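You operate a simulated robot arm through the tools that you are given. There is no shell and no other tool. Be economical: measure what you need, move in short steps, check, and stop when the job is done.

The job below is to be done with a simulated two-armed robot. You get a single attempt, and the scene is never put back.

JOB
Put the small cork on the dark mat. Take the dark wooden block on the counter top and put it away on the corner bench top. Put the tin marked "twine" from the counter top on the red coil and the tin labelled "studs" on the near bench top. Take the black round tin and put it on top of the purple box. Fetch the fuse marked "20 AMP" from the far bench top and stand it on top of the filter case. Put the spirit level on the far bench top away on the bench two top. Pull the bench three back left door open. The order is free. Set down upright: tin, fuse.

Only the result counts: the job must be done as asked and must still hold three seconds after the hand-in. Knocking over, shifting, dropping, spilling or breaking anything else fails it.

ROBOT AND FRAMES
Two 7-joint arms with two-finger parallel grippers on one trunk, on a base that drives. Base frame: it is fixed to the floor where the robot stands at the start and does not move with it; the origin is under the middle of the robot, x ahead of it, y to its left, z up; the surface under the hand at the start is at about z = 85. Lengths are in cm, angles in rad, forces in N, time in s.
The left shoulder is at the start at [2, 13.8, 148.5], the right one opposite. With the tool pointing down near the work surface each hand reaches from about 10 to 30 cm from the robot's upright axis, wherever it stands, measured 20 degrees to its own side. Places, roughly: bench three back left door [40, 880, 40]; bench two top [-10, 640, 80]; black round tin (6x6x4 cm) [310, -30, 90]; brown tin, red tin, white tin, yellow tin [200, -25, 100]; corner bench top [340, 950, 80]; dark mat (38x23 cm) [-244, 148, 80]; dark wooden block (5x4x3 cm) [170, -20, 90]; filter case [-25, 1150, 75]; fuse [25, 1175, 75]; near bench top [-10, 400, 80]; purple box [300, -25, 100]; red coil (10x10x2 cm) [230, -20, 90]; small cork (3x3x3 cm) [50, 0, 90]; spirit level (8x3x3 cm) [-50, 1290, 80]. Payload 1.57 kg a hand.
The TCP of each hand is the grasp point between the finger pads, 3 cm short of the fingertips. In the tool frame z runs along the fingers and y along their closing line. The gripper opens to 8 cm. The fingers are 1.7 cm wide and 1.2 cm thick; the gripper's body (4 by 8.2 cm) begins 8 cm behind the TCP.
Orientation is that of the tool frame in the base frame, as a unit quaternion [w, x, y, z]. With the fingers straight down and closing along the base's y, the tool's x points along the base's -x, its y along +y and its z along -z.

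CONTROLS
- The arms move only by the tool play_rows. It takes "left_steps", "right_steps" or both (then of equal length, played together; a hand with none holds still); each is a list of rows, each a list of 7 numbers: the gripper command, from -1 (fully open) to 1 (shut), values between in proportion, then the shift along the tool's x, y, z in cm, then the turn, a rotation vector about the tool's x, y, z in rad. In form: [[gripper, x, y, z, wx, wy, wz], ...]. A call has 1 to 12 rows; each row is the pose to reach, as a shift and turn from the pose commanded when the call began, along the tool's axes at that moment. A row lasts 0.2 s, in which the tool goes at most 5 cm and 0.15 rad; a call with a longer step from one row to the next is refused whole, and so is a gripper value outside its range. Where a pose cannot be reached the arm comes as near as it can. A force on the tool above 40 N (or 10 N above the force at the start of the call, whichever is more), or a blocked arm, ends the call early, and 0.2 s more pass. Each finger travels about 4.5 cm/s and halts on what it meets, pressing with about 39 N; the grip force reading is that of the motor and also rises with nothing between the fingers. The clock runs only during rows and for 0.2 s after the last one: add rows that repeat a pose to give the fingers time. It gives the time, the measured TCP pose, the force on the tool (base axes), the opening and the grip force at its end, in the units of the frame above (readings bear some noise), with the torque about the TCP (base axes, N m) and any sound that the robot's microphone picked up, and new pictures: "views" is both (left out), scene, wrist or none (wrist: the cameras of the hands that moved).
- Cameras (640 x 400 px; columns grow to the right, rows downward): "scene" is now at [17.68, 1.54, 135.01]; the picture's right is [0.20, -0.98, 0.00], its down [-0.72, -0.15, -0.68] and it looks along [0.66, 0.13, -0.74] (base axes); focal length 282 px, centre (320, 200). "left" rides on the left gripper at [7.2, 0.7, -12.2] in its tool frame; the picture's right is [-0.09, 1.00, 0.00], its down [-0.84, -0.08, -0.54] and it looks along [-0.54, -0.05, 0.84] (tool axes); focal length 238 px, centre (320, 200). "right" rides on the right gripper at [7.2, -0.7, -12.2] in its tool frame; the picture's right is [0.09, 1.00, 0.00], its down [-0.84, 0.08, -0.54] and it looks along [-0.54, 0.05, 0.84] (tool axes); focal length 238 px, centre (320, 200). There is no depth. A picture from a camera that has moved, and an enlarged one, comes with that camera's place and axes in the base frame and with its lens.
- raise_lower(by): slides the trunk up (or, below 0, down) by that many cm; the arms and the scene camera ride with it, the base frame stays. It gives what a move gives, with no picture.
- steer(legs): drives the robot by 1 to 6 legs, each [ahead, left, turn to the left] in cm, cm and rad, along the robot's own axes; the way and the turn of a leg run together, so that a leg with both is an arc; at most 150 cm and 3.142 rad a leg. The arms and the cameras ride along, it lands a little off, and it stops where it bumps. It gives what a move gives, and a new picture of the scene camera.
- aim_head(pan, tilt): turns the head with the scene camera to pan (to the left, within 1.047 rad either way) and tilt (down, from -0.506 to 1.204), counted from straight ahead of the robot. It gives what a move gives, and a new picture of the scene camera.
- enlarge(camera, box): a new picture of the part [left, top, right, bottom] of that camera's present view, enlarged. No time passes.
- job_done(): hands the job in; it is judged then, once.

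Go step by step. Nothing tells you exact positions but the pictures and the camera data: compare them with the known pose of the tool, close in by small moves and look again before you grip or let go. The budget is 217 turns and 260 pictures, counting those below and the enlarged ones. Unless the task says otherwise, let go and move clear before handing in, and close with one line.

The tools are called after "Request:" by a JSON object that holds its "api" and its "payload". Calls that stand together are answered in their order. play_rows: Moves the arms, as the interface text tells. Its arguments: {"type":"object","properties":{"left_steps":{"type":"array","items":{"type":"array","items":{"type":"number"}}},"right_steps":{"type":"array","items":{"type":"array","items":{"type":"number"}}},"views":{"type":"string","enum":["both","scene","wrist","none"]}},"required":[]} The other tools are called the same way: raise_lower (by) slides the trunk up or down; steer (legs) drives the base; aim_head (pan, tilt) turns the head that bears the scene camera; enlarge (camera, box) takes an enlarged picture of a part of a camera's view; job_done () hands the job in.

At the start:

```text
time_s: 0.0
left_position: [32.45, 12.84, 112.69]
left_tool_rot: [0.0, 0.0, 1.0, 0.0]
left_wrist_force: [-0.3, 1.0, 0.6]
left_ft_torque: [0.04, -0.03, 0.02]
left_gripper_width: 8.01
left_gripper_force: 0.1
right_position: [27.98, -9.6, 109.68]
right_tool_rot: [0.0, 0.0, 1.0, 0.0]
right_wrist_force: [-1.4, -0.2, 0.6]
right_ft_torque: [-0.02, 0.0, 0.01]
right_gripper_width: 8.02
right_gripper_force: 0.1
trunk travel left (down, up): [-86.0, 38.0]
robot x, y, heading: [0.24, 0.34, 0.0]
head pan, tilt: [0.201, 0.827]
```

scene: 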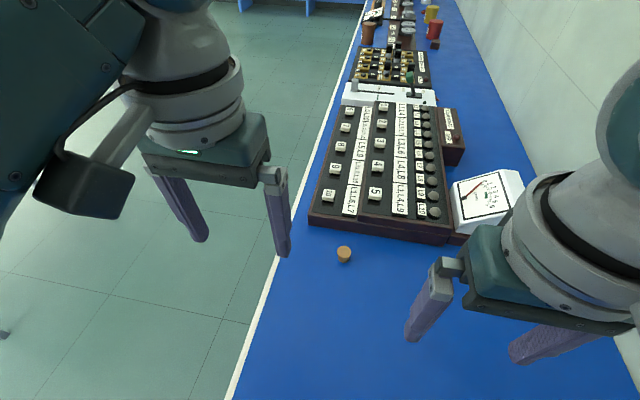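
right: 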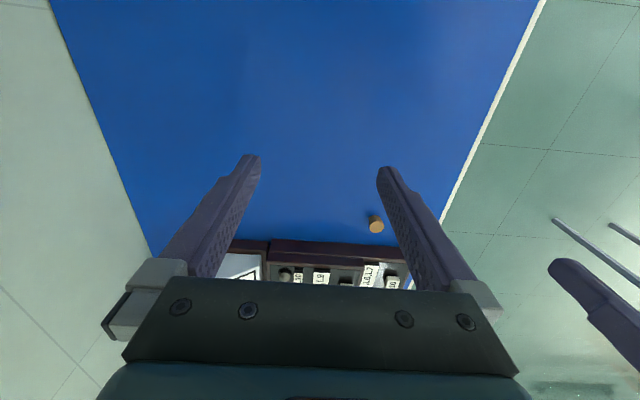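
left: 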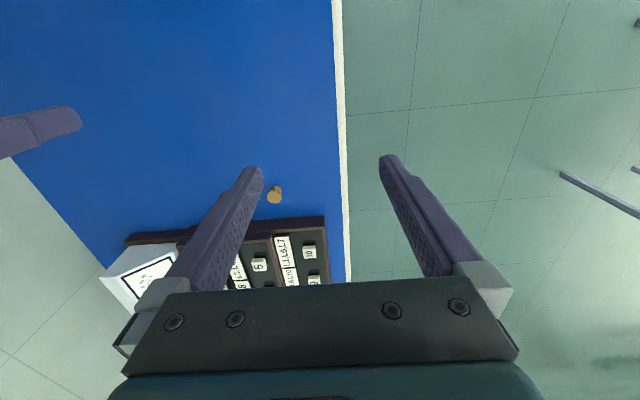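

The cork sits at about [48, 2.5, 86] on the blue counter. I look down first to see where the counter's near edge is relative to the base.

Request:
{"api": "aim_head", "payload": {"pan": 0, "tilt": 1.2}}

Request:
{"api": "aim_head", "payload": {"pan": 0, "tilt": 0.4}}

```text
time_s: 0.8
left_position: [32.49, 12.91, 112.68]
left_tool_rot: [0.0, -0.001, 1.0, 0.0]
left_wrist_force: [0.0, 0.0, 0.6]
left_ft_torque: [-0.01, 0.0, 0.02]
left_gripper_width: 8.01
left_gripper_force: 0.1
right_position: [27.96, -9.66, 109.79]
right_tool_rot: [0.0, 0.0, 1.0, 0.0]
right_wrist_force: [0.0, 0.0, 0.6]
right_ft_torque: [0.01, 0.03, -0.02]
right_gripper_width: 8.02
right_gripper_force: 0.1
trunk travel left (down, up): [-86.0, 38.0]
robot x, y, heading: [-0.43, 0.05, -0.003]
head pan, tilt: [0.0, 1.201]
camera scene: at [15.51, -0.04, 132.48], right [0.0, -1.0, 0.0], down [-0.93, 0.0, -0.36], along [0.36, 0.0, -0.93], focal length 282 px, centre (320, 200)
```

scene: 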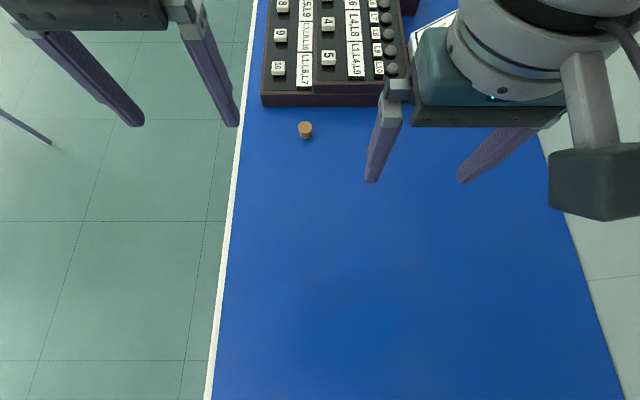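

```text
time_s: 2.0
left_position: [32.53, 12.86, 112.8]
left_tool_rot: [0.0, 0.0, 1.0, 0.0]
left_wrist_force: [0.2, -0.3, -0.1]
left_ft_torque: [-0.01, -0.01, 0.02]
left_gripper_width: 7.99
left_gripper_force: 0.0
right_position: [27.92, -9.66, 109.84]
right_tool_rot: [0.0, 0.0, 1.0, 0.0]
right_wrist_force: [-0.8, -1.1, -0.1]
right_ft_torque: [0.04, -0.02, 0.01]
right_gripper_width: 8.0
right_gripper_force: 0.1
trunk travel left (down, up): [-86.0, 38.0]
robot x, y, heading: [0.58, -0.29, 0.002]
head pan, tilt: [0.0, 0.4]
camera scene: at [19.18, -0.04, 138.75], right [0.0, -1.0, 0.0], down [-0.39, 0.0, -0.92], along [0.92, 0.0, -0.39], focal length 282 px, centre (320, 200)
```

scene: 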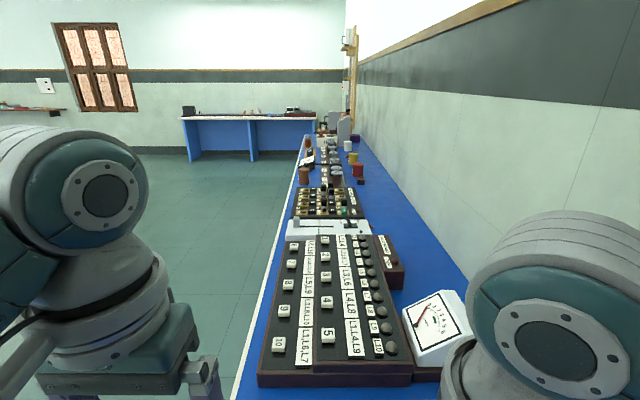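

The counter seems to run right beneath the robot, so I try a short drive forward to bring the cork into easy reach of the left hand.

Request:
{"api": "steer", "payload": {"legs": [[20, -6, 0]]}}

Request:
{"api": "aim_head", "payload": {"pan": 0, "tilt": 1.1}}

```text
time_s: 3.7
left_position: [51.81, 9.34, 112.82]
left_tool_rot: [-0.001, 0.001, 1.0, 0.003]
left_wrist_force: [-0.2, 0.0, 0.0]
left_ft_torque: [0.01, 0.01, -0.02]
left_gripper_width: 8.0
left_gripper_force: 0.1
right_position: [47.18, -13.19, 109.75]
right_tool_rot: [-0.001, 0.001, 1.0, 0.004]
right_wrist_force: [0.5, -0.1, 0.5]
right_ft_torque: [-0.01, 0.0, -0.03]
right_gripper_width: 8.02
right_gripper_force: 0.0
trunk travel left (down, up): [-86.0, 38.0]
robot x, y, heading: [19.91, -3.95, -0.0]
head pan, tilt: [0.0, 0.4]
stopped in leg 1: the robot was blocked; the commanded pose is now the measured one
camera scene: at [38.49, -3.82, 138.75], right [0.0, -1.0, -0.01], down [-0.39, 0.01, -0.92], along [0.92, 0.0, -0.39], focal length 282 px, centre (320, 200)
```

scene: 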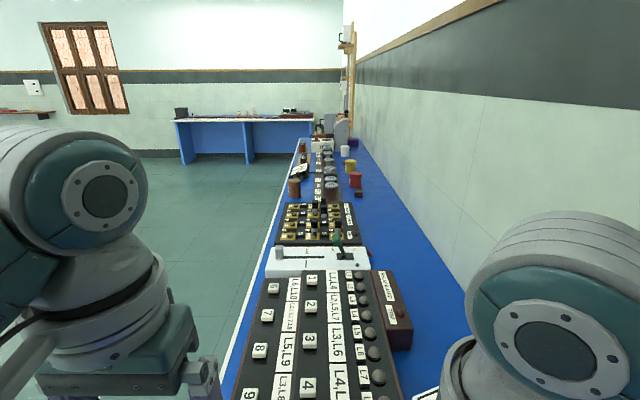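

```text
time_s: 4.8
left_position: [51.72, 9.26, 112.79]
left_tool_rot: [-0.001, 0.001, 1.0, 0.003]
left_wrist_force: [0.1, 0.8, 0.2]
left_ft_torque: [-0.01, -0.04, 0.0]
left_gripper_width: 7.98
left_gripper_force: 0.1
right_position: [47.15, -13.24, 109.67]
right_tool_rot: [0.0, 0.001, 1.0, 0.003]
right_wrist_force: [1.0, -0.6, 0.1]
right_ft_torque: [-0.01, 0.02, -0.02]
right_gripper_width: 7.99
right_gripper_force: 0.1
trunk travel left (down, up): [-86.0, 38.0]
robot x, y, heading: [19.3, -4.09, -0.003]
head pan, tilt: [0.0, 1.1]
camera scene: at [35.57, -3.76, 133.11], right [0.0, -1.0, -0.01], down [-0.89, 0.0, -0.45], along [0.45, 0.01, -0.89], focal length 282 px, centre (320, 200)
```

scene: 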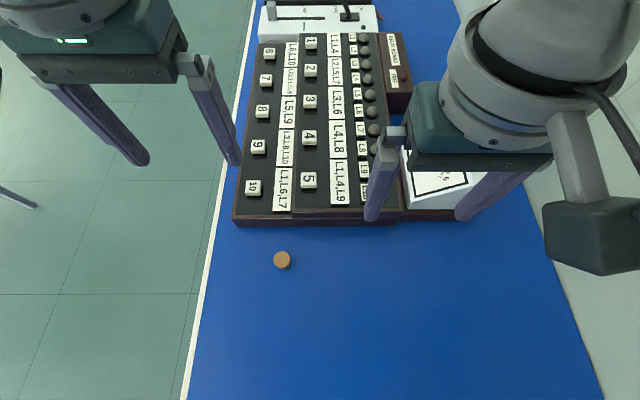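

The base is blocked at x≈19 but the cork ([47.7, 2.9]) is within the left hand's reach. I move the left hand above it and check.

Request:
{"api": "play_rows", "payload": {"left_steps": [[-1, 1, -1.6, 3.5, 0, 0, 0], [-1, 2, -3.2, 7, 0, 0, 0], [-1, 3, -4.8, 10.5, 0, 0, 0], [-1, 4, -6.4, 14, 0, 0, 0], [-1, 4, -6.4, 17.5, 0, 0, 0], [-1, 4, -6.4, 17.5, 0, 0, 0]], "views": "both"}}

```text
time_s: 6.2
left_position: [47.87, 2.97, 95.22]
left_tool_rot: [0.001, 0.001, 1.0, 0.004]
left_wrist_force: [0.0, -0.7, -0.1]
left_ft_torque: [0.0, -0.02, 0.02]
left_gripper_width: 7.99
left_gripper_force: 0.1
right_position: [47.22, -13.15, 109.71]
right_tool_rot: [0.001, 0.001, 1.0, 0.003]
right_wrist_force: [1.3, -1.1, 0.3]
right_ft_torque: [0.0, 0.02, 0.05]
right_gripper_width: 8.01
right_gripper_force: 0.1
trunk travel left (down, up): [-86.0, 38.0]
robot x, y, heading: [19.32, -4.32, -0.001]
head pan, tilt: [0.0, 1.1]
camera scene: at [35.59, -3.75, 133.11], right [0.0, -1.0, -0.01], down [-0.89, 0.01, -0.45], along [0.45, 0.01, -0.89], focal length 282 px, centre (320, 200)
camera left: at [40.66, 3.5, 107.4], right [0.09, 1.0, 0.01], down [0.84, -0.08, 0.54], along [0.54, -0.05, -0.84], focal length 238 px, centre (320, 200)
```

scene: 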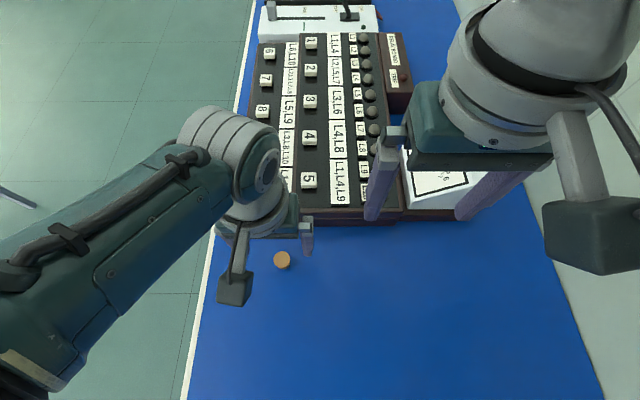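
left: 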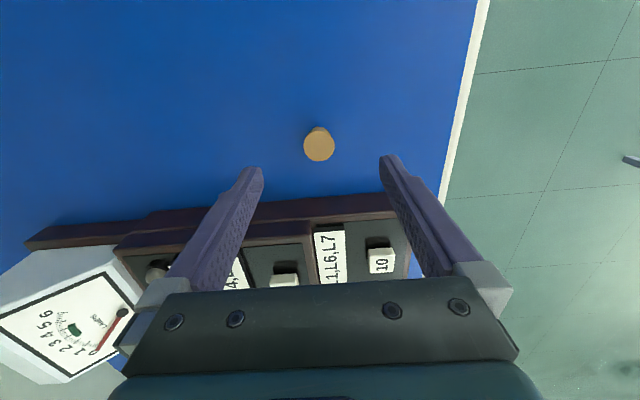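

Both views agree on the cork at [47.6, 2.9]. I descend, grip, and lift.

Request:
{"api": "play_rows", "payload": {"left_steps": [[-1, 0.25, -0.1, 3.5, 0, 0, 0], [-1, 0.25, -0.1, 6.6, 0, 0, 0], [0.3, 0.25, -0.1, 6.6, 0, 0, 0], [1, 0.25, -0.1, 6.6, 0, 0, 0], [1, 0.25, -0.1, 6.6, 0, 0, 0], [1, 0.25, -0.1, 6.6, 0, 0, 0], [1, 0.25, -0.1, 6.6, 0, 0, 0], [1, 0.25, -0.1, 2, 0, 0, 0], [1, 0.25, -0.1, -2.5, 0, 0, 0], [1, 0, 0, -7, 0, 0, 0], [1, 0, 3, -11, 0, 0, 0], [1, 2, 5, -15, 0, 0, 0]], "views": "wrist"}}

Request:
{"api": "aim_head", "payload": {"pan": 1.04, "tilt": 0.5}}

```text
time_s: 8.8
left_position: [46.09, 7.95, 110.27]
left_tool_rot: [0.0, 0.002, 1.0, 0.004]
left_wrist_force: [0.4, -0.6, -0.2]
left_ft_torque: [0.01, 0.02, -0.01]
left_gripper_width: 0.0
left_gripper_force: 21.0
left hand out of reach, approached as far as the arm can: row 2, 3, 4, 5, 6, 7
right_position: [47.25, -13.22, 109.69]
right_tool_rot: [0.001, 0.0, 1.0, 0.004]
right_wrist_force: [-0.1, 0.6, 1.3]
right_ft_torque: [0.02, -0.04, 0.02]
right_gripper_width: 7.99
right_gripper_force: 0.1
trunk travel left (down, up): [-86.0, 38.0]
robot x, y, heading: [19.39, -4.05, -0.003]
head pan, tilt: [0.0, 1.1]
camera left: at [38.89, 8.48, 122.38], right [0.1, 1.0, 0.01], down [0.84, -0.08, 0.54], along [0.54, -0.04, -0.84], focal length 238 px, centre (320, 200)
```

left: 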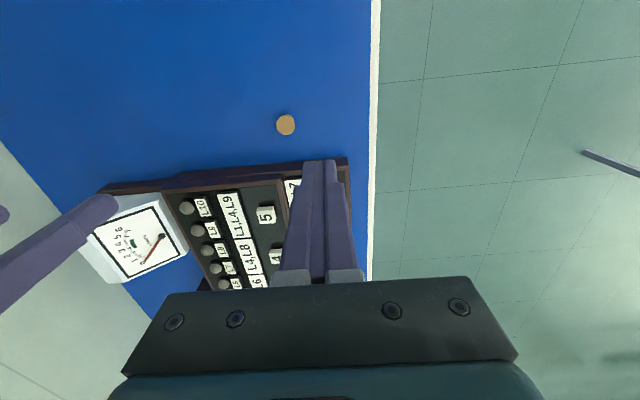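

```text
time_s: 10.1
left_position: [46.16, 7.89, 110.37]
left_tool_rot: [0.0, 0.001, 1.0, 0.004]
left_wrist_force: [0.5, 1.0, 0.0]
left_ft_torque: [-0.01, 0.01, 0.0]
left_gripper_width: 0.01
left_gripper_force: 21.3
right_position: [47.33, -13.17, 109.74]
right_tool_rot: [0.001, 0.001, 1.0, 0.004]
right_wrist_force: [0.0, 1.1, -0.4]
right_ft_torque: [0.0, 0.0, 0.03]
right_gripper_width: 8.0
right_gripper_force: 0.0
trunk travel left (down, up): [-86.0, 38.0]
robot x, y, heading: [19.63, -4.41, -0.003]
head pan, tilt: [1.04, 0.499]
camera scene: at [33.95, 4.08, 137.91], right [0.86, -0.51, 0.0], down [-0.24, -0.41, -0.88], along [0.45, 0.76, -0.47], focal length 282 px, centre (320, 200)
```

scene: 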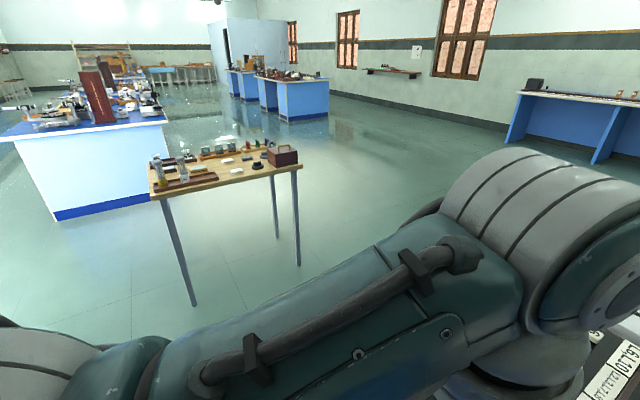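

The left arm couldn't get low enough, so the cork was missed and is undisturbed. I'll raise the right hand, open the left, and lower the trunk.

Request:
{"api": "play_rows", "payload": {"left_steps": [[-1, 0, 0, 0, 0, 0, 0], [-1, 0, 0, 0, 0, 0, 0], [-1, 0, 0, 0, 0, 0, 0]], "right_steps": [[-1, 4, 0, -3, 0, 0, 0], [-1, 7, 0, -6, 0, 0, 0], [-1, 10, 0, -9, 0, 0, 0]], "views": "none"}}

Request:
{"api": "raise_lower", "payload": {"by": -13}}

Request:
{"api": "play_rows", "payload": {"left_steps": [[-1, -0.6, -2, 0, 0, 0, 0], [-1, -1.2, -4, 0, 0, 0, 0], [-1, -1.6, -5, 3, 0, 0, 0], [-1, -1.6, -5, 3, 0, 0, 0]], "views": "wrist"}}

```text
time_s: 10.8
left_position: [46.13, 8.02, 110.28]
left_tool_rot: [0.0, 0.001, 1.0, 0.005]
left_wrist_force: [-0.3, -0.2, 0.7]
left_ft_torque: [0.03, 0.0, 0.03]
left_gripper_width: 6.8
left_gripper_force: 0.0
right_position: [37.23, -13.23, 118.69]
right_tool_rot: [0.0, 0.001, 1.0, 0.004]
right_wrist_force: [-0.2, 0.1, 0.4]
right_ft_torque: [0.0, -0.03, 0.03]
right_gripper_width: 7.97
right_gripper_force: 0.0
trunk travel left (down, up): [-86.0, 38.0]
robot x, y, heading: [19.1, -4.17, -0.006]
head pan, tilt: [1.04, 0.499]
```

```text
time_s: 12.4
left_position: [46.24, 8.01, 97.17]
left_tool_rot: [0.001, 0.0, 1.0, 0.005]
left_wrist_force: [0.4, 0.4, 0.3]
left_ft_torque: [0.03, 0.02, 0.0]
left_gripper_width: 8.0
left_gripper_force: 0.0
right_position: [37.35, -13.26, 105.62]
right_tool_rot: [0.001, 0.001, 1.0, 0.004]
right_wrist_force: [-0.5, 0.8, -0.6]
right_ft_torque: [-0.02, -0.01, 0.01]
right_gripper_width: 8.0
right_gripper_force: 0.1
trunk travel left (down, up): [-73.0, 51.0]
robot x, y, heading: [19.39, -4.2, -0.001]
head pan, tilt: [1.04, 0.499]
```

```text
time_s: 13.4
left_position: [47.95, 2.87, 94.12]
left_tool_rot: [0.001, 0.0, 1.0, 0.005]
left_wrist_force: [0.0, -0.1, -0.7]
left_ft_torque: [-0.02, 0.02, 0.01]
left_gripper_width: 8.0
left_gripper_force: 0.1
right_position: [37.3, -13.29, 105.56]
right_tool_rot: [0.001, 0.001, 1.0, 0.004]
right_wrist_force: [-0.5, -0.2, -0.6]
right_ft_torque: [0.01, 0.02, 0.01]
right_gripper_width: 8.01
right_gripper_force: 0.0
trunk travel left (down, up): [-73.0, 51.0]
robot x, y, heading: [19.42, -4.2, 0.001]
head pan, tilt: [1.04, 0.499]
camera left: at [40.79, 3.41, 106.25], right [0.09, 1.0, 0.01], down [0.84, -0.08, 0.54], along [0.54, -0.04, -0.84], focal length 238 px, centre (320, 200)
```

left: 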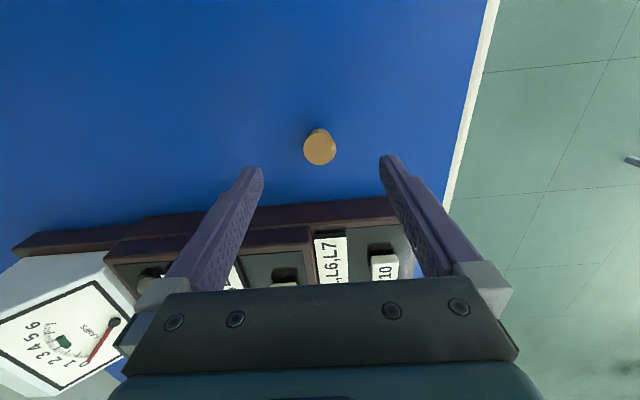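

The cork is centred below the gripper again with reach to spare. I descend and close.

Request:
{"api": "play_rows", "payload": {"left_steps": [[-1, 0.3, 0, 3.5, 0, 0, 0], [-1, 0.3, 0, 5.8, 0, 0, 0], [-1, 0.3, 0, 5.8, 0, 0, 0], [1, 0.3, 0, 5.8, 0, 0, 0], [1, 0.3, 0, 5.8, 0, 0, 0], [1, 0.3, 0, 5.8, 0, 0, 0], [1, 0.3, 0, 5.8, 0, 0, 0], [1, 0.3, 0, 5.8, 0, 0, 0], [1, 0.3, 0, 1.5, 0, 0, 0], [1, 0.3, 0, -3, 0, 0, 0], [1, 2, 3, -6, 0, 0, 0], [1, 4, 6, -9, 0, 0, 0]], "views": "wrist"}}

```text
time_s: 16.2
left_position: [44.28, 13.67, 99.6]
left_tool_rot: [0.008, -0.001, 0.997, 0.072]
left_wrist_force: [-0.4, 0.3, -0.9]
left_ft_torque: [0.05, -0.04, -0.01]
left_gripper_width: 1.81
left_gripper_force: 32.9
left hand out of reach, approached as far as the arm can: row 12
right_position: [37.11, -13.29, 105.61]
right_tool_rot: [0.0, 0.002, 1.0, 0.002]
right_wrist_force: [-0.4, 0.3, -0.1]
right_ft_torque: [0.02, -0.02, 0.02]
right_gripper_width: 8.02
right_gripper_force: 0.0
trunk travel left (down, up): [-73.0, 51.0]
robot x, y, heading: [19.57, -3.94, -0.003]
head pan, tilt: [1.04, 0.499]
stopped in row 12 (left hand): the arm was blocked; the commanded pose is now the measured one
camera left: at [36.8, 12.5, 111.53], right [0.09, 0.99, 0.14], down [0.83, -0.15, 0.54], along [0.55, 0.07, -0.83], focal length 238 px, centre (320, 200)
```

left: 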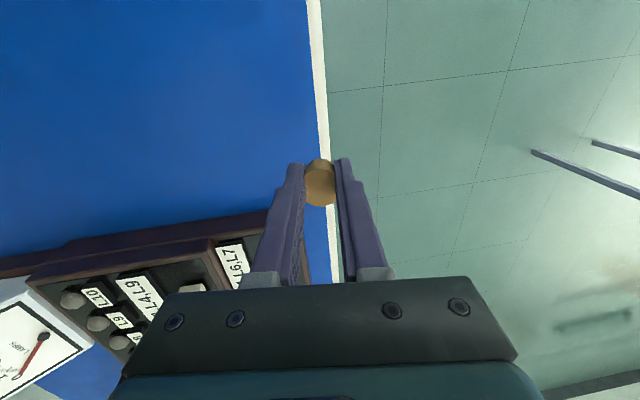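

The cork is held. I raise the trunk, then drive left away from the counter and turn to look toward the mat.

Request:
{"api": "raise_lower", "payload": {"by": 20}}

Request:
{"api": "steer", "payload": {"legs": [[-15, 0, 0], [0, 60, 0], [0, 0, 1.57]]}}

```text
time_s: 18.4
left_position: [44.08, 13.74, 119.46]
left_tool_rot: [0.007, 0.0, 0.997, 0.075]
left_wrist_force: [-0.3, -0.3, -0.3]
left_ft_torque: [-0.04, 0.02, -0.01]
left_gripper_width: 1.8
left_gripper_force: 32.7
right_position: [37.14, -13.14, 125.52]
right_tool_rot: [-0.002, 0.001, 1.0, 0.006]
right_wrist_force: [-0.4, -0.3, -0.8]
right_ft_torque: [-0.01, -0.03, -0.03]
right_gripper_width: 8.0
right_gripper_force: 0.1
trunk travel left (down, up): [-93.0, 31.0]
robot x, y, heading: [19.66, -4.13, 0.001]
head pan, tilt: [1.04, 0.499]
```

```text
time_s: 20.0
left_position: [29.27, 13.79, 119.56]
left_tool_rot: [0.008, -0.002, 0.997, 0.074]
left_wrist_force: [-0.1, 0.6, -0.1]
left_ft_torque: [0.03, 0.01, -0.02]
left_gripper_width: 1.8
left_gripper_force: 33.1
right_position: [22.35, -13.43, 125.71]
right_tool_rot: [0.0, 0.0, 1.0, 0.002]
right_wrist_force: [-0.3, 0.8, 0.2]
right_ft_torque: [-0.01, 0.0, 0.01]
right_gripper_width: 7.99
right_gripper_force: 0.0
trunk travel left (down, up): [-93.0, 31.0]
robot x, y, heading: [4.51, -4.4, 0.0]
head pan, tilt: [1.04, 0.499]
stopped in leg 2: the robot was blocked; the commanded pose is now the measured one
camera scene: at [18.97, 3.93, 144.88], right [0.86, -0.51, 0.0], down [-0.24, -0.41, -0.88], along [0.44, 0.76, -0.48], focal length 282 px, centre (320, 200)
```

scene: 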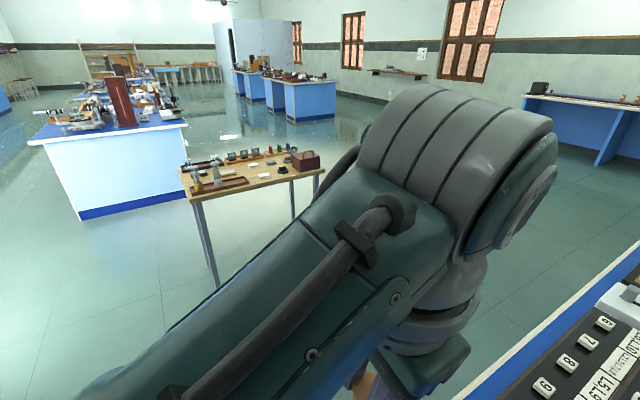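

Sideways motion is blocked here; the base seems to be in a channel under the counter. I back out along -x.

Request:
{"api": "steer", "payload": {"legs": [[-60, 0, 0]]}}

Request:
{"api": "aim_head", "payload": {"pan": 0, "tilt": 1.1}}

```text
time_s: 23.5
left_position: [-30.34, 14.09, 119.52]
left_tool_rot: [0.008, -0.006, 0.997, 0.076]
left_wrist_force: [0.4, -0.2, 0.0]
left_ft_torque: [0.0, 0.0, 0.01]
left_gripper_width: 1.8
left_gripper_force: 33.2
right_position: [-36.99, -13.24, 125.77]
right_tool_rot: [0.003, -0.004, 1.0, 0.002]
right_wrist_force: [0.7, 0.8, 0.1]
right_ft_torque: [-0.01, -0.02, 0.02]
right_gripper_width: 8.03
right_gripper_force: 0.0
trunk travel left (down, up): [-93.0, 31.0]
robot x, y, heading: [-55.02, -4.01, 0.01]
head pan, tilt: [1.04, 0.499]
stopped in leg 1: the robot was blocked; the commanded pose is now the measured one
camera scene: at [-40.44, 4.15, 144.92], right [0.87, -0.5, 0.0], down [-0.24, -0.41, -0.88], along [0.44, 0.76, -0.48], focal length 282 px, centre (320, 200)
```

scene: 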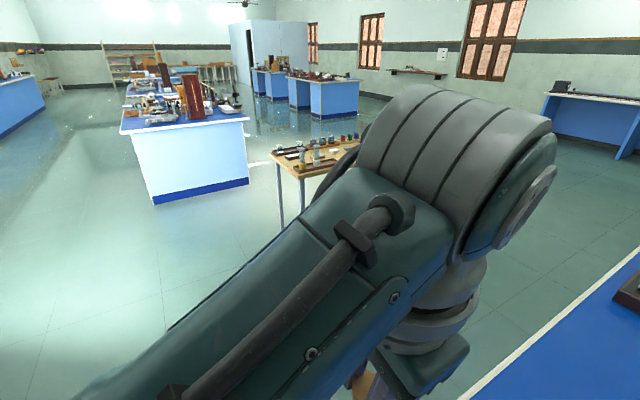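

```text
time_s: 24.8
left_position: [-30.32, 14.05, 119.61]
left_tool_rot: [0.007, -0.006, 0.997, 0.075]
left_wrist_force: [-0.2, -0.3, -0.1]
left_ft_torque: [0.02, 0.0, -0.02]
left_gripper_width: 1.79
left_gripper_force: 32.6
right_position: [-36.93, -13.3, 125.66]
right_tool_rot: [0.0, -0.003, 1.0, 0.0]
right_wrist_force: [-0.4, -0.3, -0.8]
right_ft_torque: [0.0, -0.01, 0.01]
right_gripper_width: 8.0
right_gripper_force: 0.0
trunk travel left (down, up): [-93.0, 31.0]
robot x, y, heading: [-54.81, -3.99, 0.007]
head pan, tilt: [0.0, 1.1]
camera scene: at [-38.53, -3.25, 140.28], right [0.07, -1.0, 0.0], down [-0.88, -0.06, -0.48], along [0.48, 0.04, -0.88], focal length 282 px, centre (320, 200)
```

scene: 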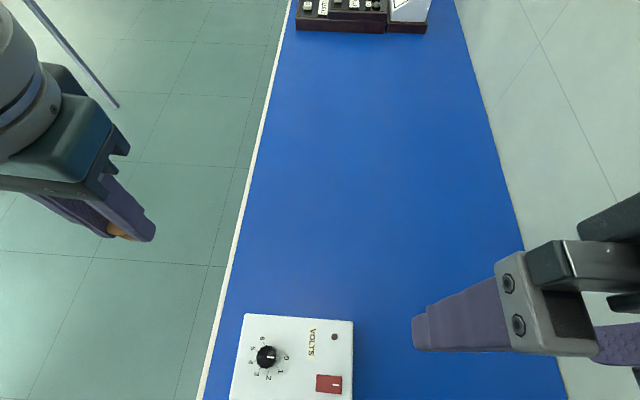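

The counter stretches back beneath the robot too, with a VOLTS box just ahead of me. I test small moves to learn which directions are free.

Request:
{"api": "steer", "payload": {"legs": [[0, 20, 0]]}}

```text
time_s: 26.4
left_position: [-30.49, 33.95, 119.56]
left_tool_rot: [0.008, -0.005, 0.997, 0.074]
left_wrist_force: [-0.6, 0.1, 0.8]
left_ft_torque: [-0.01, 0.0, 0.04]
left_gripper_width: 1.56
left_gripper_force: 31.2
right_position: [-37.12, 6.52, 125.67]
right_tool_rot: [0.002, -0.004, 1.0, 0.0]
right_wrist_force: [-0.2, -2.8, -1.4]
right_ft_torque: [0.35, -0.05, 0.03]
right_gripper_width: 8.04
right_gripper_force: 0.0
trunk travel left (down, up): [-93.0, 31.0]
robot x, y, heading: [-55.26, 16.23, 0.004]
head pan, tilt: [0.0, 1.1]
camera scene: at [-38.73, 16.68, 140.24], right [0.08, -1.0, 0.0], down [-0.88, -0.07, -0.48], along [0.48, 0.04, -0.88], focal length 282 px, centre (320, 200)
```

scene: 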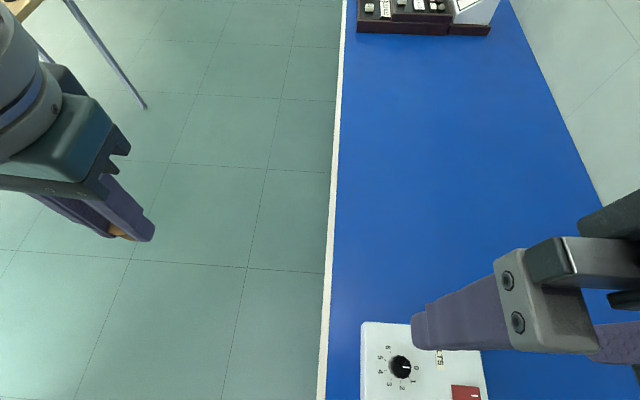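

It moves left freely here. I continue out into the aisle and turn around left.

Request:
{"api": "steer", "payload": {"legs": [[0, 54, 0], [0, 0, 1.57], [0, 0, 1.2]]}}

Request:
{"api": "aim_head", "payload": {"pan": 0, "tilt": 0.4}}

```text
time_s: 36.4
left_position: [-84.77, 62.73, 119.42]
left_tool_rot: [0.071, 0.981, -0.178, -0.021]
left_wrist_force: [-0.1, -0.7, 0.1]
left_ft_torque: [-0.02, -0.02, -0.02]
left_gripper_width: 1.6
left_gripper_force: 31.8
right_position: [-68.54, 85.96, 125.71]
right_tool_rot: [-0.001, 0.983, -0.181, -0.001]
right_wrist_force: [1.6, 1.1, -0.3]
right_ft_torque: [-0.13, 0.07, 0.01]
right_gripper_width: 7.99
right_gripper_force: 0.1
trunk travel left (down, up): [-93.0, 31.0]
robot x, y, heading: [-55.51, 70.47, 2.784]
head pan, tilt: [0.0, 1.1]
camera scene: at [-70.71, 75.69, 140.11], right [0.29, 0.96, 0.0], down [0.85, -0.26, -0.46], along [-0.44, 0.13, -0.89], focal length 282 px, centre (320, 200)
```

scene: 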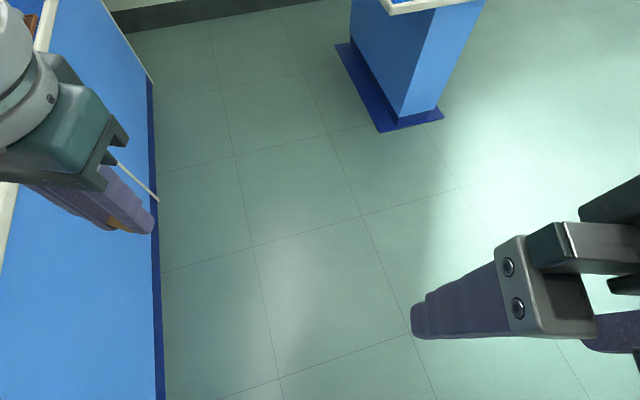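

```text
time_s: 37.5
left_position: [-84.64, 62.57, 119.51]
left_tool_rot: [0.071, 0.981, -0.178, -0.021]
left_wrist_force: [0.5, -0.2, -0.4]
left_ft_torque: [0.03, 0.02, -0.02]
left_gripper_width: 1.6
left_gripper_force: 31.7
right_position: [-68.56, 85.8, 125.75]
right_tool_rot: [0.001, 0.983, -0.182, -0.001]
right_wrist_force: [0.1, -0.1, 0.0]
right_ft_torque: [0.01, 0.01, 0.0]
right_gripper_width: 7.98
right_gripper_force: 0.0
trunk travel left (down, up): [-93.0, 31.0]
robot x, y, heading: [-55.59, 69.9, 2.78]
head pan, tilt: [0.0, 0.4]
camera scene: at [-73.42, 76.55, 145.33], right [0.3, 0.96, 0.0], down [0.41, -0.13, -0.9], along [-0.86, 0.27, -0.43], focal length 282 px, centre (320, 200)
```

scene: 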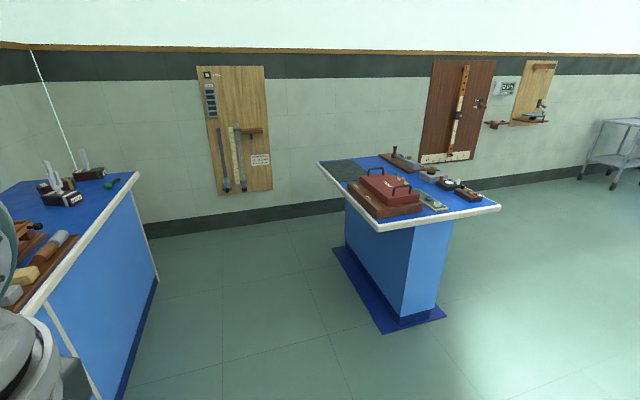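

The mat is on the blue table ahead, at about [-245, 146]. I drive along the aisle and face it from the counter side.

Request:
{"api": "steer", "payload": {"legs": [[0, 0, 0.36], [150, -4, 0], [29, 0, 0], [0, 0, -1.57], [22, 0, 0]]}}

Request:
{"api": "aim_head", "payload": {"pan": 0, "tilt": 0.9}}

```text
refused: leg 2 is longer than a leg can be; nothing moved
```

```text
time_s: 38.4
left_position: [-84.59, 62.6, 119.37]
left_tool_rot: [0.072, 0.981, -0.177, -0.02]
left_wrist_force: [0.5, 0.5, 0.2]
left_ft_torque: [-0.02, 0.0, -0.01]
left_gripper_width: 1.6
left_gripper_force: 31.4
right_position: [-68.4, 85.76, 125.69]
right_tool_rot: [-0.001, 0.983, -0.181, -0.001]
right_wrist_force: [-0.1, 0.7, -0.2]
right_ft_torque: [0.01, -0.01, 0.04]
right_gripper_width: 7.98
right_gripper_force: 0.0
trunk travel left (down, up): [-93.0, 31.0]
robot x, y, heading: [-55.4, 70.24, 2.779]
head pan, tilt: [0.0, 0.901]
camera scene: at [-72.04, 76.1, 141.74], right [0.29, 0.96, 0.0], down [0.73, -0.22, -0.65], along [-0.62, 0.19, -0.76], focal length 282 px, centre (320, 200)
```

scene: 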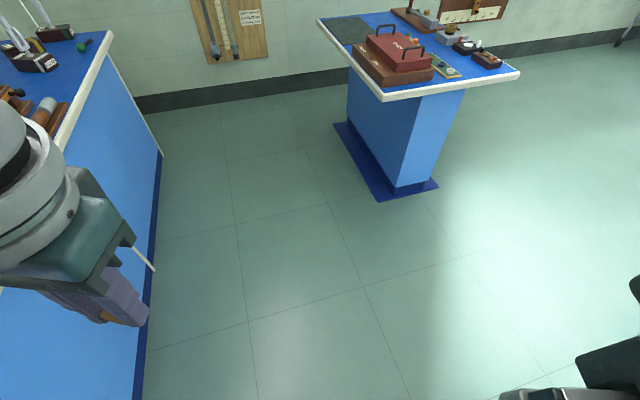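

Leg was marginally too long; I resend with shorter legs.

Request:
{"api": "steer", "payload": {"legs": [[0, 0, 0.36], [120, -4, 0], [59, 0, 0], [0, 0, -1.57], [22, 0, 0]]}}

```text
time_s: 53.8
left_position: [-250.32, 122.52, 119.42]
left_tool_rot: [-0.046, -0.691, 0.719, 0.058]
left_wrist_force: [0.3, -1.0, -0.6]
left_ft_torque: [-0.02, -0.01, -0.01]
left_gripper_width: 1.55
left_gripper_force: 31.5
right_position: [-223.49, 114.43, 125.64]
right_tool_rot: [0.001, -0.69, 0.724, 0.0]
right_wrist_force: [0.7, 0.1, 0.4]
right_ft_torque: [-0.01, 0.02, -0.04]
right_gripper_width: 7.99
right_gripper_force: 0.1
trunk travel left (down, up): [-93.0, 31.0]
robot x, y, heading: [-234.18, 96.86, 1.523]
head pan, tilt: [0.0, 0.901]
camera scene: at [-233.75, 114.44, 141.45], right [1.0, 0.02, 0.0], down [0.02, -0.78, -0.62], along [-0.01, 0.62, -0.78], focal length 282 px, centre (320, 200)
```

scene: 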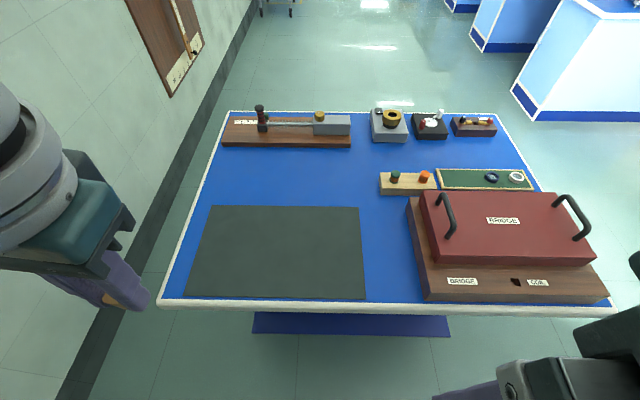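

The mat spans about x[-263,-225], y[137,160]. I move forward 20 cm so the left hand comes above it.

Request:
{"api": "steer", "payload": {"legs": [[20, 0, 0]]}}

```text
time_s: 55.4
left_position: [-249.68, 142.5, 119.4]
left_tool_rot: [-0.046, -0.693, 0.717, 0.058]
left_wrist_force: [-0.5, 0.5, -0.3]
left_ft_torque: [0.0, 0.0, 0.0]
left_gripper_width: 1.61
left_gripper_force: 31.3
right_position: [-222.67, 134.52, 125.8]
right_tool_rot: [0.002, -0.692, 0.722, -0.001]
right_wrist_force: [-0.5, 0.0, -0.1]
right_ft_torque: [0.0, 0.0, 0.0]
right_gripper_width: 8.0
right_gripper_force: 0.1
trunk travel left (down, up): [-93.0, 31.0]
robot x, y, heading: [-233.11, 117.17, 1.525]
head pan, tilt: [0.0, 0.901]
camera scene: at [-232.98, 134.53, 141.45], right [1.0, 0.02, 0.0], down [0.02, -0.78, -0.62], along [-0.01, 0.62, -0.78], focal length 282 px, centre (320, 200)
```

scene: 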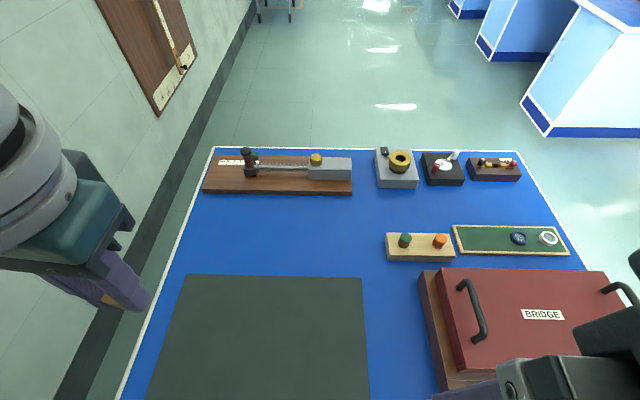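

I straighten the left hand, lift the right hand clear, and lower the trunk.

Request:
{"api": "play_rows", "payload": {"left_steps": [[1, 0, 0, 0, 0.07, 0, 0], [1, 0, -3, 0, 0.144, 0, 0], [1, -2, -4, 0, 0.144, 0, 0]], "right_steps": [[-1, 0, 0, -4, 0, 0, 0], [-1, 0, 0, -8, 0, 0, 0], [-1, 0, 0, -12, 0, 0, 0]], "views": "none"}}

Request:
{"api": "raise_lower", "payload": {"by": -24}}

Request:
{"api": "play_rows", "payload": {"left_steps": [[1, 0, 0, 2, 0, 0, 0]], "views": "wrist"}}

```text
time_s: 55.8
left_position: [-250.63, 142.23, 119.22]
left_tool_rot: [-0.036, -0.69, 0.722, 0.044]
left_wrist_force: [-0.6, 0.3, 0.1]
left_ft_torque: [0.02, -0.01, -0.03]
left_gripper_width: 1.57
left_gripper_force: 32.0
right_position: [-222.0, 134.54, 128.74]
right_tool_rot: [0.013, -0.679, 0.734, -0.015]
right_wrist_force: [-1.2, 8.7, -23.5]
right_ft_torque: [-0.7, -0.99, -0.36]
right_gripper_width: 8.01
right_gripper_force: 0.1
right hand out of reach, approached as far as the arm can: row 2
trunk travel left (down, up): [-93.0, 31.0]
robot x, y, heading: [-233.34, 116.82, 1.527]
head pan, tilt: [0.0, 0.901]
stopped in row 2 (right hand): the force on the tool passed its limit at 237 N (the readings are from after the stop); the commanded pose is now the measured one
```

```text
time_s: 56.3
left_position: [-250.74, 142.27, 118.14]
left_tool_rot: [-0.037, -0.69, 0.722, 0.045]
left_wrist_force: [0.2, -0.1, 0.2]
left_ft_torque: [-0.02, 0.0, -0.06]
left_gripper_width: 1.6
left_gripper_force: 31.5
right_position: [-221.79, 134.61, 127.68]
right_tool_rot: [0.015, -0.679, 0.734, -0.017]
right_wrist_force: [0.2, -0.5, -0.1]
right_ft_torque: [0.03, 0.02, -0.01]
right_gripper_width: 8.01
right_gripper_force: 0.1
trunk travel left (down, up): [-91.9, 32.1]
robot x, y, heading: [-233.41, 117.11, 1.53]
head pan, tilt: [0.0, 0.901]
stopped: the force on the tool passed its limit at 42 N (the readings are from after the stop); the commanded pose is now the measured one
```

```text
time_s: 56.7
left_position: [-250.73, 142.41, 116.12]
left_tool_rot: [-0.036, -0.691, 0.721, 0.044]
left_wrist_force: [0.0, 0.9, 0.5]
left_ft_torque: [-0.03, -0.01, 0.03]
left_gripper_width: 1.59
left_gripper_force: 31.8
right_position: [-221.94, 134.52, 127.73]
right_tool_rot: [0.014, -0.678, 0.734, -0.015]
right_wrist_force: [0.7, 0.0, -1.8]
right_ft_torque: [0.0, 0.03, 0.0]
right_gripper_width: 7.98
right_gripper_force: 0.1
trunk travel left (down, up): [-91.9, 32.1]
robot x, y, heading: [-233.03, 116.71, 1.533]
head pan, tilt: [0.0, 0.901]
camera left: at [-250.32, 135.07, 128.13], right [-0.98, 0.14, 0.11], down [0.18, 0.83, 0.54], along [-0.02, 0.55, -0.84], focal length 238 px, centre (320, 200)
```

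left: 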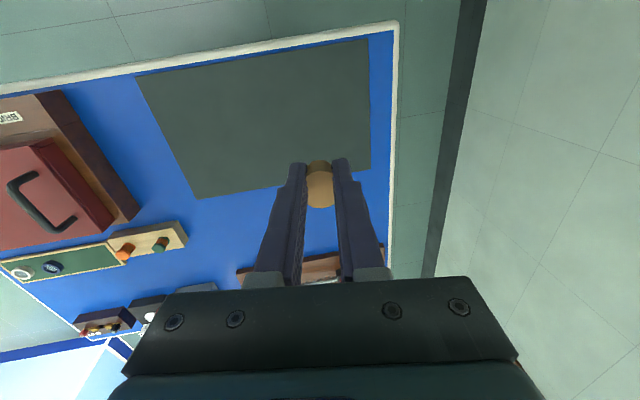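

The right arm bumped itself when raised, nothing else. I move the right hand slightly forward, the left over the mat, then lower the trunk.

Request:
{"api": "play_rows", "payload": {"left_steps": [[1, -2, -2, 0, 0.1, 0, 0], [1, -4, -4, 0, 0.115, 0, 0], [1, -5, -6, 0, 0.115, 0, 0]], "right_steps": [[-1, -2, 1, 0, 0, 0, 0], [-1, -4, 2, 0, 0, 0, 0], [-1, -6, 3, 0, 0, 0, 0]], "views": "none"}}

Request:
{"api": "raise_lower", "payload": {"by": -24}}

Request:
{"api": "play_rows", "payload": {"left_steps": [[1, 0, 0, 1, 0, 0, 0]], "views": "both"}}

```text
time_s: 57.1
left_position: [-249.45, 143.65, 115.78]
left_tool_rot: [-0.016, -0.689, 0.725, 0.02]
left_wrist_force: [-0.2, -0.7, 0.2]
left_ft_torque: [0.01, 0.01, -0.02]
left_gripper_width: 1.63
left_gripper_force: 31.4
right_position: [-222.35, 136.05, 127.83]
right_tool_rot: [0.015, -0.684, 0.729, -0.018]
right_wrist_force: [52.4, -17.2, 2.5]
right_ft_torque: [2.74, 8.3, 0.75]
right_gripper_width: 7.97
right_gripper_force: 0.1
trunk travel left (down, up): [-91.9, 32.1]
robot x, y, heading: [-233.29, 116.87, 1.529]
head pan, tilt: [0.0, 0.901]
stopped in row 1 (right hand): the force on the tool passed its limit at 73 N (the readings are from after the stop); the commanded pose is now the measured one
```

```text
time_s: 59.6
left_position: [-249.52, 143.57, 91.71]
left_tool_rot: [-0.015, -0.689, 0.725, 0.021]
left_wrist_force: [0.1, 0.3, -0.5]
left_ft_torque: [0.0, 0.0, -0.05]
left_gripper_width: 1.57
left_gripper_force: 31.4
right_position: [-222.31, 135.99, 103.69]
right_tool_rot: [0.017, -0.682, 0.731, -0.019]
right_wrist_force: [47.6, -18.1, 4.8]
right_ft_torque: [2.81, 7.61, 0.72]
right_gripper_width: 8.02
right_gripper_force: 0.1
trunk travel left (down, up): [-67.9, 56.1]
robot x, y, heading: [-233.32, 117.14, 1.533]
head pan, tilt: [0.0, 0.901]
stopped: the force on the tool passed its limit at 65 N (the readings are from after the stop); the commanded pose is now the measured one
```

```text
time_s: 60.0
left_position: [-249.6, 143.6, 90.76]
left_tool_rot: [-0.014, -0.689, 0.724, 0.019]
left_wrist_force: [0.2, -0.6, -0.8]
left_ft_torque: [-0.01, 0.02, 0.0]
left_gripper_width: 1.59
left_gripper_force: 30.9
right_position: [-222.3, 136.14, 103.66]
right_tool_rot: [0.017, -0.681, 0.732, -0.017]
right_wrist_force: [52.1, -14.4, 2.7]
right_ft_torque: [2.22, 8.38, 0.6]
right_gripper_width: 8.02
right_gripper_force: 0.0
trunk travel left (down, up): [-67.9, 56.1]
robot x, y, heading: [-232.8, 116.75, 1.532]
head pan, tilt: [0.0, 0.901]
camera scene: at [-233.21, 134.54, 116.35], right [1.0, 0.05, 0.0], down [0.04, -0.78, -0.62], along [-0.03, 0.62, -0.78], focal length 282 px, centre (320, 200)
camera left: at [-249.93, 136.38, 102.82], right [-0.99, 0.14, 0.05], down [0.15, 0.83, 0.54], along [0.04, 0.54, -0.84], focal length 238 px, centre (320, 200)
```

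scene: 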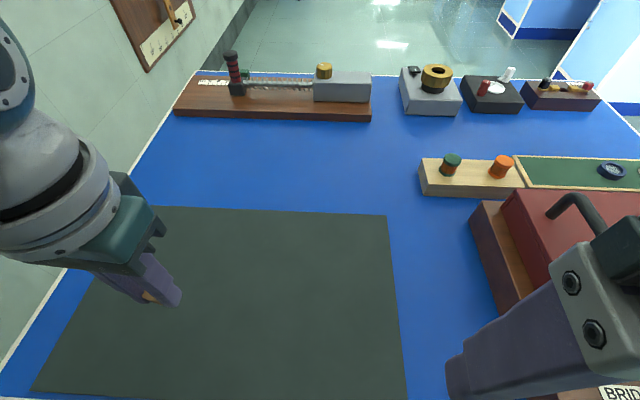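
left: 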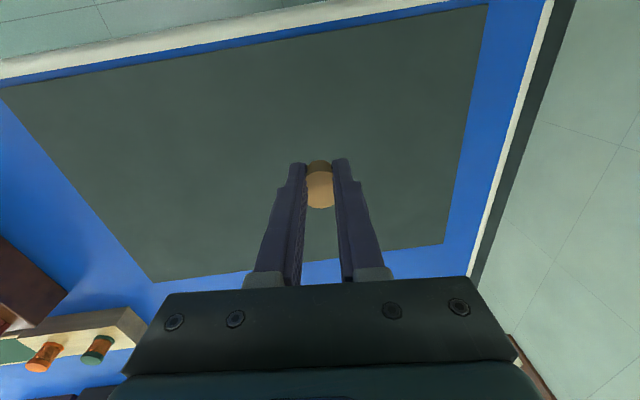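

The cork is above the mat well inside its borders. The right wrist is pressing on my own torso, which I'll fix after; first I set the cork down.

Request:
{"api": "play_rows", "payload": {"left_steps": [[1, -1, 0, 3, 0.045, 0, 0], [1, -1, 0, 5.5, 0.045, 0, 0], [1, -1, 0, 6.5, 0.045, 0, 0], [1, -1, 0, 7.0, 0.045, 0, 0]], "views": "wrist"}}

```text
time_s: 61.0
left_position: [-249.77, 144.75, 83.82]
left_tool_rot: [0.001, -0.689, 0.725, 0.003]
left_wrist_force: [0.0, 0.8, 0.2]
left_ft_torque: [-0.01, -0.03, -0.01]
left_gripper_width: 1.59
left_gripper_force: 31.0
right_position: [-222.37, 136.32, 103.8]
right_tool_rot: [0.016, -0.681, 0.732, -0.018]
right_wrist_force: [58.8, -4.0, -1.1]
right_ft_torque: [0.54, 9.32, 0.19]
right_gripper_width: 8.04
right_gripper_force: 0.1
trunk travel left (down, up): [-67.9, 56.1]
robot x, y, heading: [-233.11, 116.81, 1.532]
head pan, tilt: [0.0, 0.901]
camera left: at [-250.8, 137.5, 95.84], right [-0.99, 0.14, 0.0], down [0.12, 0.83, 0.55], along [0.07, 0.54, -0.84], focal length 238 px, centre (320, 200)
```

left: 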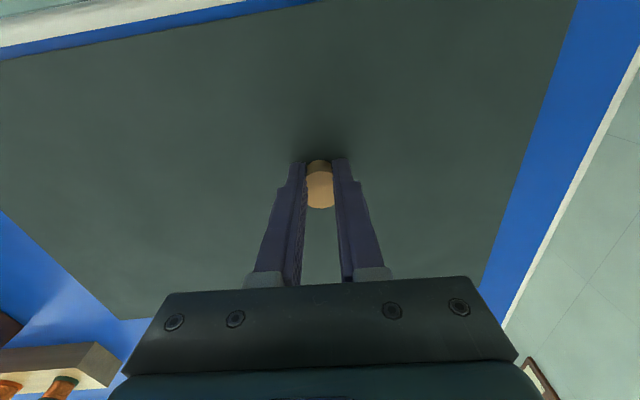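

No contact yet; I lower in small steps until I feel the mat.

Request:
{"api": "play_rows", "payload": {"left_steps": [[1, 0, 0, 0.3, 0, 0, 0], [1, 0, 0, 0.5, 0, 0, 0], [1, 0, 0, 0.7, 0, 0, 0]], "views": "none"}}

```text
time_s: 61.8
left_position: [-249.79, 144.72, 83.48]
left_tool_rot: [0.002, -0.689, 0.725, 0.004]
left_wrist_force: [-1.2, -5.9, 23.4]
left_ft_torque: [-0.22, 0.03, -0.12]
left_gripper_width: 1.54
left_gripper_force: 31.7
right_position: [-222.23, 136.14, 103.79]
right_tool_rot: [0.018, -0.682, 0.731, -0.019]
right_wrist_force: [43.3, -16.6, 4.6]
right_ft_torque: [2.58, 7.09, 0.71]
right_gripper_width: 8.03
right_gripper_force: 0.0
trunk travel left (down, up): [-67.9, 56.1]
robot x, y, heading: [-233.36, 116.87, 1.533]
head pan, tilt: [0.0, 0.901]
stopped in row 3 (left hand): the force on the tool passed its limit at 46 N (the readings are from after the stop); the commanded pose is now the measured one
```

Contact felt. I open and lift off.

Request:
{"api": "play_rows", "payload": {"left_steps": [[-0.3, 0, 0, -0.1, 0, 0, 0], [-0.3, 0, 0, -0.1, 0, 0, 0], [-0.5, 0, 0, -0.1, 0, 0, 0], [-0.5, 0, 0, -1.5, 0, 0, 0], [-0.5, 0, 0, -4, 0, 0, 0], [-0.5, 0, 0, -8, 0, 0, 0]], "views": "wrist"}}

```text
time_s: 63.1
left_position: [-249.48, 145.02, 91.35]
left_tool_rot: [0.001, -0.689, 0.725, 0.003]
left_wrist_force: [-0.9, -0.2, -0.6]
left_ft_torque: [0.04, 0.04, 0.0]
left_gripper_width: 5.99
left_gripper_force: 0.1
right_position: [-222.18, 136.21, 103.79]
right_tool_rot: [0.017, -0.68, 0.733, -0.018]
right_wrist_force: [56.7, -1.7, -0.2]
right_ft_torque: [0.27, 8.85, 0.12]
right_gripper_width: 7.98
right_gripper_force: 0.0
trunk travel left (down, up): [-67.9, 56.1]
robot x, y, heading: [-232.64, 117.33, 1.533]
head pan, tilt: [0.0, 0.901]
camera left: at [-250.49, 137.76, 103.5], right [-0.99, 0.14, 0.0], down [0.12, 0.83, 0.55], along [0.08, 0.54, -0.84], focal length 238 px, centre (320, 200)
```

left: 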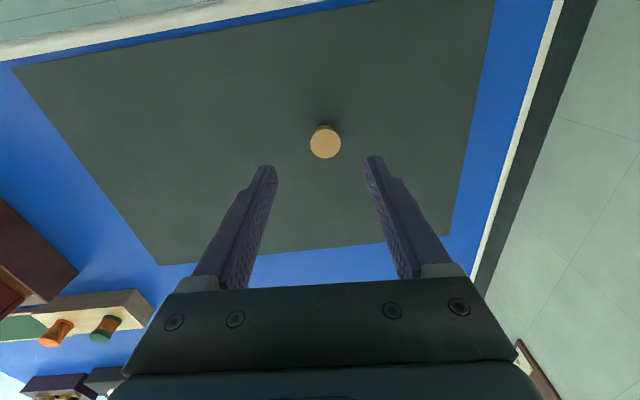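

The cork stands on the mat. I raise the trunk, back away, and free the right hand.

Request:
{"api": "raise_lower", "payload": {"by": 28}}

Request:
{"api": "steer", "payload": {"legs": [[-45, 0, 0]]}}

Request:
{"api": "play_rows", "payload": {"right_steps": [[-1, -1.5, -1, 0, 0, 0, 0], [-1, -4, -2, 0, 0, 0, 0], [-1, -7, -3, 0, 0, 0, 0], [-1, -10, -3, 0, 0, 0, 0]], "left_steps": [[-1, 0, 0, 0, 0, 0, 0], [-1, 0, 0, 0, 0, 0, 0], [-1, 0, 0, 0, 0, 0, 0], [-1, 0, 0, 0, 0, 0, 0]], "views": "none"}}

```text
time_s: 66.0
left_position: [-249.49, 145.12, 119.37]
left_tool_rot: [0.002, -0.689, 0.724, 0.003]
left_wrist_force: [0.5, -1.0, -0.7]
left_ft_torque: [-0.03, 0.02, 0.01]
left_gripper_width: 6.0
left_gripper_force: 0.0
right_position: [-222.26, 136.27, 131.65]
right_tool_rot: [0.018, -0.68, 0.733, -0.02]
right_wrist_force: [58.6, 3.6, -0.7]
right_ft_torque: [-0.52, 9.2, -0.05]
right_gripper_width: 7.99
right_gripper_force: 0.0
trunk travel left (down, up): [-95.9, 28.1]
robot x, y, heading: [-233.46, 117.14, 1.531]
head pan, tilt: [0.0, 0.901]
```

```text
time_s: 68.7
left_position: [-251.17, 100.43, 119.44]
left_tool_rot: [0.002, -0.683, 0.731, 0.004]
left_wrist_force: [-0.3, 0.0, 0.1]
left_ft_torque: [-0.02, 0.02, 0.0]
left_gripper_width: 6.0
left_gripper_force: 0.1
right_position: [-223.87, 91.3, 131.73]
right_tool_rot: [0.019, -0.674, 0.739, -0.02]
right_wrist_force: [57.8, 2.3, -0.5]
right_ft_torque: [-0.32, 9.18, -0.08]
right_gripper_width: 8.0
right_gripper_force: 0.1
trunk travel left (down, up): [-95.9, 28.1]
robot x, y, heading: [-235.06, 72.03, 1.516]
head pan, tilt: [0.0, 0.901]
camera scene: at [-234.99, 89.68, 144.34], right [1.0, 0.03, 0.0], down [0.02, -0.78, -0.62], along [-0.02, 0.62, -0.78], focal length 282 px, centre (320, 200)
```

scene: 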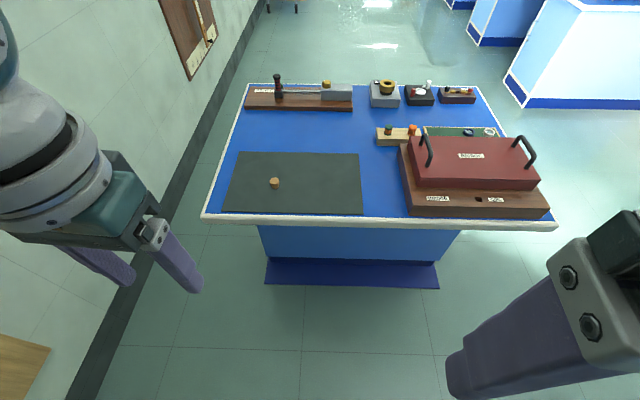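

```text
time_s: 69.7
left_position: [-251.15, 100.44, 119.43]
left_tool_rot: [0.002, -0.682, 0.731, 0.003]
left_wrist_force: [-1.0, -0.1, 0.3]
left_ft_torque: [0.0, 0.01, 0.02]
left_gripper_width: 8.0
left_gripper_force: 0.0
right_position: [-220.09, 100.91, 131.78]
right_tool_rot: [0.018, -0.674, 0.738, -0.02]
right_wrist_force: [-1.0, 0.0, 0.0]
right_ft_torque: [-0.03, -0.02, -0.01]
right_gripper_width: 8.01
right_gripper_force: 0.0
trunk travel left (down, up): [-95.9, 28.1]
robot x, y, heading: [-235.25, 72.16, 1.518]
head pan, tilt: [0.0, 0.901]
```

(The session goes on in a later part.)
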